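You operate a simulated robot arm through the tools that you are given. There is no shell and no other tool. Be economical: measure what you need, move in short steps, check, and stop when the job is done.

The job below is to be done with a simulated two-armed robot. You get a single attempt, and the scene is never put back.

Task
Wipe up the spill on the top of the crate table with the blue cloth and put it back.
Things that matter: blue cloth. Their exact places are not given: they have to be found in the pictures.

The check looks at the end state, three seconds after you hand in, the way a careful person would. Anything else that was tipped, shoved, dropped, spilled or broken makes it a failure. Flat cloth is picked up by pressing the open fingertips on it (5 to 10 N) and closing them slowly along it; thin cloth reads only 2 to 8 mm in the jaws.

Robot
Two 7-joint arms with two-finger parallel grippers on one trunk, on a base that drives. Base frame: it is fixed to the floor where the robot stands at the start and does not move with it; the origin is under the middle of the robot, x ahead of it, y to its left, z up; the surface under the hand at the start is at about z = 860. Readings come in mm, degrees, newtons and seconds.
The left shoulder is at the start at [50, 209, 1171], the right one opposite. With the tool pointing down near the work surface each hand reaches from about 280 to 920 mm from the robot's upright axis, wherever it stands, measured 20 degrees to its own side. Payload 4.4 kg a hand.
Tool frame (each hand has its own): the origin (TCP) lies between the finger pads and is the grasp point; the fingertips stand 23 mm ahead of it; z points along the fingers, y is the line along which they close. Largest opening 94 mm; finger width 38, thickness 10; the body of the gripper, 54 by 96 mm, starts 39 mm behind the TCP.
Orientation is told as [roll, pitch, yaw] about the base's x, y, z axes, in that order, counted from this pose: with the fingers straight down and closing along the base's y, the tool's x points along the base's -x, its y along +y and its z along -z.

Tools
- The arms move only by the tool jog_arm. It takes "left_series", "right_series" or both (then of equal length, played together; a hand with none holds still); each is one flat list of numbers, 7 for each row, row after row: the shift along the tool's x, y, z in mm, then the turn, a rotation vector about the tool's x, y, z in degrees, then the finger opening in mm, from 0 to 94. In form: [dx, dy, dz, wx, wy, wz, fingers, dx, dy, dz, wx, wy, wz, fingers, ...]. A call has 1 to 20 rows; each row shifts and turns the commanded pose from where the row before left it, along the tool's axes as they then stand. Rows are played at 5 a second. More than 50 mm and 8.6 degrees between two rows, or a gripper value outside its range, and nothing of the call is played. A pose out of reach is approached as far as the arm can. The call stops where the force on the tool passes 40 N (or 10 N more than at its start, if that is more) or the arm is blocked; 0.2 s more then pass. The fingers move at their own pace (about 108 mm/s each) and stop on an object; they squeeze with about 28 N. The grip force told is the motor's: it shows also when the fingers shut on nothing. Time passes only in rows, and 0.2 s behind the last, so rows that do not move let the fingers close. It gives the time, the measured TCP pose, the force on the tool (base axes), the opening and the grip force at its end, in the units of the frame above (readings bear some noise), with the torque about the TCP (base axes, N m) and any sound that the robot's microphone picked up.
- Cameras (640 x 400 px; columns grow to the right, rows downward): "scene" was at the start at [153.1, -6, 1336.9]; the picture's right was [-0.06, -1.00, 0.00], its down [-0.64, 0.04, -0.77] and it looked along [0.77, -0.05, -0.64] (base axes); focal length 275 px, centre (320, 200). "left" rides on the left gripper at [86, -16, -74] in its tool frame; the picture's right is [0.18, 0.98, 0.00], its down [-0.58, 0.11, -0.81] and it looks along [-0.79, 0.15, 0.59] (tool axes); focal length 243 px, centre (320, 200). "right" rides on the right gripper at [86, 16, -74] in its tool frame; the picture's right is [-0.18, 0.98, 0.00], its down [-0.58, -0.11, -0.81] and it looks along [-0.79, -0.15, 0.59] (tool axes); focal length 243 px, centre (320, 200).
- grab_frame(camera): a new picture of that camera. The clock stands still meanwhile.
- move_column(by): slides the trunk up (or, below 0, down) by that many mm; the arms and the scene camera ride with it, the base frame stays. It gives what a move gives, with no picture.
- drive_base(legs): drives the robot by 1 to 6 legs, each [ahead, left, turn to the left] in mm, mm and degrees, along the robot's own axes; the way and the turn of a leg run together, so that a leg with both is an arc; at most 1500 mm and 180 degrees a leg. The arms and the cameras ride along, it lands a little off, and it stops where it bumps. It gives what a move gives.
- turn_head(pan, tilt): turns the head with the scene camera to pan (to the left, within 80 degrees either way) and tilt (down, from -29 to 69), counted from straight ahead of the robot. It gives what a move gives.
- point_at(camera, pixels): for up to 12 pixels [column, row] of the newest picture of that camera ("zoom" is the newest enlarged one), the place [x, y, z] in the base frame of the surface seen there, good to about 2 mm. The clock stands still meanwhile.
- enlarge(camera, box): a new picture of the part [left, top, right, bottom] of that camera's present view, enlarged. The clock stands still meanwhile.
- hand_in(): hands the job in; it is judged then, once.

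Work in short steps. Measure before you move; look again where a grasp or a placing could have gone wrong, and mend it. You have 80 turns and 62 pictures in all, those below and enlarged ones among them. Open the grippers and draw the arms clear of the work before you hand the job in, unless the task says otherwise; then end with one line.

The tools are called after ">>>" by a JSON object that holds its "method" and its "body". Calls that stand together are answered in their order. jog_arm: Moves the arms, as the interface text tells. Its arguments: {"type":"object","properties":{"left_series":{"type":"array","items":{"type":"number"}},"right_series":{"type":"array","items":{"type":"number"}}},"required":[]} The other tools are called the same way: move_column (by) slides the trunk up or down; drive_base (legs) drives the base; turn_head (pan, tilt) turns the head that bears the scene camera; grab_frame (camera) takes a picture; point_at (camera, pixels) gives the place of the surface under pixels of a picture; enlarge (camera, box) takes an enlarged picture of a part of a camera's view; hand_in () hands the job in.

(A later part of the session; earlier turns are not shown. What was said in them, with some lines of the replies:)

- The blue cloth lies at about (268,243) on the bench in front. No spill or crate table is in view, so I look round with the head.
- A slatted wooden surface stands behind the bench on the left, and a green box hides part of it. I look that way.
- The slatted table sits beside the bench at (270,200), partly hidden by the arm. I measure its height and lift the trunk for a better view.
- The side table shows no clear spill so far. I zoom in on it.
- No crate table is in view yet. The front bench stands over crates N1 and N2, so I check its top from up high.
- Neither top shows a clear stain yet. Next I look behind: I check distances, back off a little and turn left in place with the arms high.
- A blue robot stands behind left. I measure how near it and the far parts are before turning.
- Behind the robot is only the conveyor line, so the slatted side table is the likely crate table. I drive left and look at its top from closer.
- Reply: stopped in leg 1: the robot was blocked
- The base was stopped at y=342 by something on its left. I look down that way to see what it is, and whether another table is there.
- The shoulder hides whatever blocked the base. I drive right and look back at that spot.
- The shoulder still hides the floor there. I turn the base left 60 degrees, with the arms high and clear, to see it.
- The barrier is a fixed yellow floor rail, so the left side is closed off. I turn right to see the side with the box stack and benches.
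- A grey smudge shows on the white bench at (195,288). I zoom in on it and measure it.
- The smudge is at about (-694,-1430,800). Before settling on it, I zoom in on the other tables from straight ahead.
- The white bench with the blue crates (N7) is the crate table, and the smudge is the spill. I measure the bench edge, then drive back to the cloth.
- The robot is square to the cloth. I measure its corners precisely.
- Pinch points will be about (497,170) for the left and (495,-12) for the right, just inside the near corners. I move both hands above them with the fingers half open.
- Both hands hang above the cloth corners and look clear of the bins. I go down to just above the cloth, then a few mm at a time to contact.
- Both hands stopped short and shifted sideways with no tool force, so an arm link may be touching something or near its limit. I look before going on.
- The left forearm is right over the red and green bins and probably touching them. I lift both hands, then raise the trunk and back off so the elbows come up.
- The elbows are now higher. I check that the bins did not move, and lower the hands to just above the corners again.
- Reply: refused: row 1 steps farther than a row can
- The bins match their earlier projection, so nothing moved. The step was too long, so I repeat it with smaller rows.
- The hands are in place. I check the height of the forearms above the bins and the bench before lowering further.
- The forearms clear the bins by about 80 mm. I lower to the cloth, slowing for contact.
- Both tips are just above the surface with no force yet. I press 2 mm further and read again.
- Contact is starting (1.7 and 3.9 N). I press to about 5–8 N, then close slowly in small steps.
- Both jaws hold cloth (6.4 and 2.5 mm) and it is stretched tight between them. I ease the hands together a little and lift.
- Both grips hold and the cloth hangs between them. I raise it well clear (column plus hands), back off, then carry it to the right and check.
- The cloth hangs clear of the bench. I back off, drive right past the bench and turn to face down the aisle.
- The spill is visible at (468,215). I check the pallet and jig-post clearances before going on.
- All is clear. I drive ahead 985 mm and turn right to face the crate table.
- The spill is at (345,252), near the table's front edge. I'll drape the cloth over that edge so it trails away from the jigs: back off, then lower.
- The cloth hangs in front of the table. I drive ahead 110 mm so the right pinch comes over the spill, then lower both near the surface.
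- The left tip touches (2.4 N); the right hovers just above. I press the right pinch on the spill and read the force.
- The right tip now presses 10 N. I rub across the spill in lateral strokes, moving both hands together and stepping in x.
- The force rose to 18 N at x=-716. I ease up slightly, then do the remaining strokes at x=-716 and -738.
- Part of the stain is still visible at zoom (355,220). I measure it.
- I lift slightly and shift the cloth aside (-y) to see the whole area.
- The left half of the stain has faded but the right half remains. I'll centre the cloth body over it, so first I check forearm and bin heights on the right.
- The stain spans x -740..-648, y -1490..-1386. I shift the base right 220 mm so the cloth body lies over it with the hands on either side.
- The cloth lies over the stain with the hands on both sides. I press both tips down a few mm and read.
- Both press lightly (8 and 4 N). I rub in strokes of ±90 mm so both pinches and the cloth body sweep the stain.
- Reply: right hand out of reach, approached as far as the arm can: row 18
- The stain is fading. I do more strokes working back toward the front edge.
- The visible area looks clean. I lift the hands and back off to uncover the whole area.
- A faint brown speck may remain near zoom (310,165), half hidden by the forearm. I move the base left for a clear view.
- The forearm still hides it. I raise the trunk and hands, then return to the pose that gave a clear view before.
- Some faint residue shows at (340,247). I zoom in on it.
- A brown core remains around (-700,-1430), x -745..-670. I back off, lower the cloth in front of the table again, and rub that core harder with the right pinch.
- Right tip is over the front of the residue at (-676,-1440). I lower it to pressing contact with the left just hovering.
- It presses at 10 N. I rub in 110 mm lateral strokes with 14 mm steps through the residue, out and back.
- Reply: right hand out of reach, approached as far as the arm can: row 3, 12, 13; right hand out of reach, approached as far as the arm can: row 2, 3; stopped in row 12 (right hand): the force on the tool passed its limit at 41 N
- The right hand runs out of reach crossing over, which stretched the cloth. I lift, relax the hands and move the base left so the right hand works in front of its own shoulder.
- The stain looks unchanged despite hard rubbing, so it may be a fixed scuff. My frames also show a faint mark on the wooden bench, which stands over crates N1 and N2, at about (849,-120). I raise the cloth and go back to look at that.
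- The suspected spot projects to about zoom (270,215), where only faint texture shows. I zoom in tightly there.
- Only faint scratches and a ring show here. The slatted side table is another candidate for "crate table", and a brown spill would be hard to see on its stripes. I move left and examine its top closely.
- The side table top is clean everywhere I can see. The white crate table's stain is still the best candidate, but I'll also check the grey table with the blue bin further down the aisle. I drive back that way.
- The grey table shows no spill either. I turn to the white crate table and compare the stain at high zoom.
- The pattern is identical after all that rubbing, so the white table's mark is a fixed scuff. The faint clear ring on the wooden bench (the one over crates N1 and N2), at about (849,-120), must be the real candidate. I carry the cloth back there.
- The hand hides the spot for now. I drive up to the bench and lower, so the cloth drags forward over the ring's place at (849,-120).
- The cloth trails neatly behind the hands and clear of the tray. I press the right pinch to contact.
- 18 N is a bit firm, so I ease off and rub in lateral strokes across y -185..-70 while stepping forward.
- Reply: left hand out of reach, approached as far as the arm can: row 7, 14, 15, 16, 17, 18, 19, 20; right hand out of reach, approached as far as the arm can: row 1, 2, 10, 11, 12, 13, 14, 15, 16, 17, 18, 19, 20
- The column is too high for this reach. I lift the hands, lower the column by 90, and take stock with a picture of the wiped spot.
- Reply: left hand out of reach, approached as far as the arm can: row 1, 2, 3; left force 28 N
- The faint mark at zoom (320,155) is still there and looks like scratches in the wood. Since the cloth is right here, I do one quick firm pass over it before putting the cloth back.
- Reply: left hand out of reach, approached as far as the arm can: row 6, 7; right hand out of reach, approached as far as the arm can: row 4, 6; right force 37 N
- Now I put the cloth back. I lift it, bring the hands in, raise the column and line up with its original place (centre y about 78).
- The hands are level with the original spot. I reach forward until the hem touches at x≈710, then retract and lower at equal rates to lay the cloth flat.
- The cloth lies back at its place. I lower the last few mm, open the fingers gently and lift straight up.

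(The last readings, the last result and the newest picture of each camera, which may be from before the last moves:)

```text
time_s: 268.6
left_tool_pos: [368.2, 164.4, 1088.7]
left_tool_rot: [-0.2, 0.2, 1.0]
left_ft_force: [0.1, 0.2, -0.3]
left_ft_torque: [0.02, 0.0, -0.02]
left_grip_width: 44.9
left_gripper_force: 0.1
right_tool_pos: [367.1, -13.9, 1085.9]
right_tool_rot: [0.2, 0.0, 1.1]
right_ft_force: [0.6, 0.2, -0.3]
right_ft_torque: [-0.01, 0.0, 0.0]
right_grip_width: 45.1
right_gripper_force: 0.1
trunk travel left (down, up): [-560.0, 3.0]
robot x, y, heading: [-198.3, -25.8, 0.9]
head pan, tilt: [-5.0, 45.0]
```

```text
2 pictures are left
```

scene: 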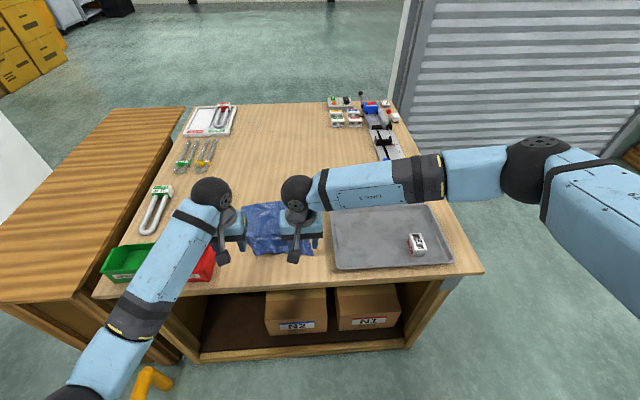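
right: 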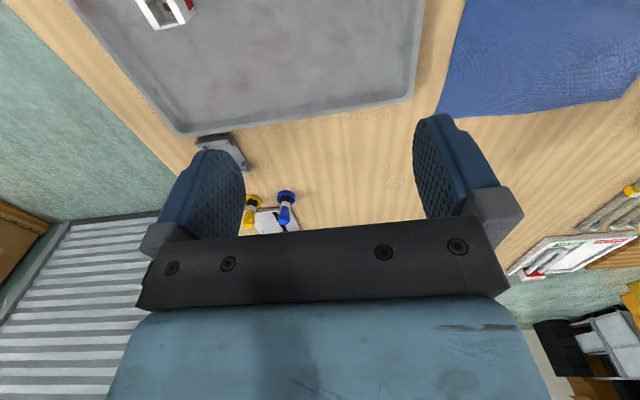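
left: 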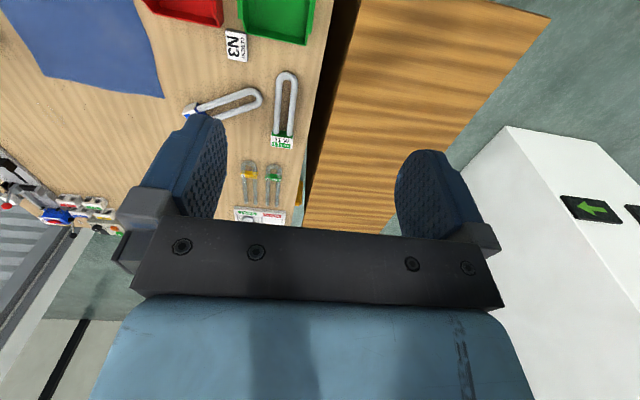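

The cloth is back at its place and released. I open the grippers fully, raise the hands clear and check once more.

>>> {"method": "jog_arm", "body": {"left_series": [0, 15, -40, 0, 0, 0, 94, 0, 15, -40, 0, 0, 0, 94, 0, 15, -40, 0, 0, 0, 94, 0, 15, -40, 0, 0, 0, 94, 0, 0, 0, 0, 0, 0, 94], "right_series": [0, -25, -40, 0, 0, 0, 94, 0, -25, -40, 0, 0, 0, 94, 0, -25, -40, 0, 0, 0, 94, 0, -25, -40, 0, 0, 0, 94, 0, 0, 0, 0, 0, 0, 94]}}

>>> {"method": "enlarge", "body": {"camera": "scene", "box": [80, 90, 480, 340]}}

>>> {"method": "point_at", "body": {"camera": "scene", "pixels": [[246, 248], [318, 250], [280, 230], [255, 208]]}}

```text
time_s: 269.8
left_tool_pos: [367.5, 224.1, 1245.9]
left_tool_rot: [-0.2, 0.2, 1.0]
left_ft_force: [-0.5, 0.1, 0.1]
left_ft_torque: [-0.04, 0.0, 0.02]
left_grip_width: 94.0
left_gripper_force: 0.1
right_tool_pos: [365.6, -112.3, 1244.6]
right_tool_rot: [0.1, -0.1, 1.2]
right_ft_force: [-0.2, 0.5, 0.1]
right_ft_torque: [0.02, 0.03, 0.02]
right_grip_width: 94.0
right_gripper_force: 0.0
trunk travel left (down, up): [-560.0, 3.0]
robot x, y, heading: [-191.5, -18.4, 1.1]
head pan, tilt: [-5.0, 45.0]
```

```text
1.60 times, centred on (280, 215) of scene
```

zoom: 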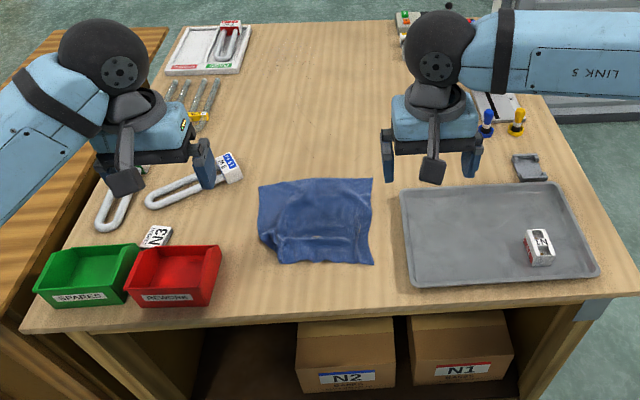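

```text
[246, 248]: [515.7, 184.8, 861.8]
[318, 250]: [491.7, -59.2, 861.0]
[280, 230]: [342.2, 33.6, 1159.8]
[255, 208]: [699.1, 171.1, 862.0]
```

The cloth lies nearly flat in its original place, nothing else has moved, and the grippers are open and clear. I hand in.

>>> {"method": "hand_in", "body": {}}

```text
The job is handed in.
```

I can't confirm the spill was wiped up. I rubbed the only stain I could clearly see, a brown patch on the white table with the blue crates, several times at about 10–20 N, and it looked the same afterwards. It may be a permanent mark, or I may have had the wrong table. I also gave a faint ring on the wooden bench a partial pass, but the arms couldn't fully reach it. The blue cloth is back nearly flat in its original place, and I saw nothing else moved.
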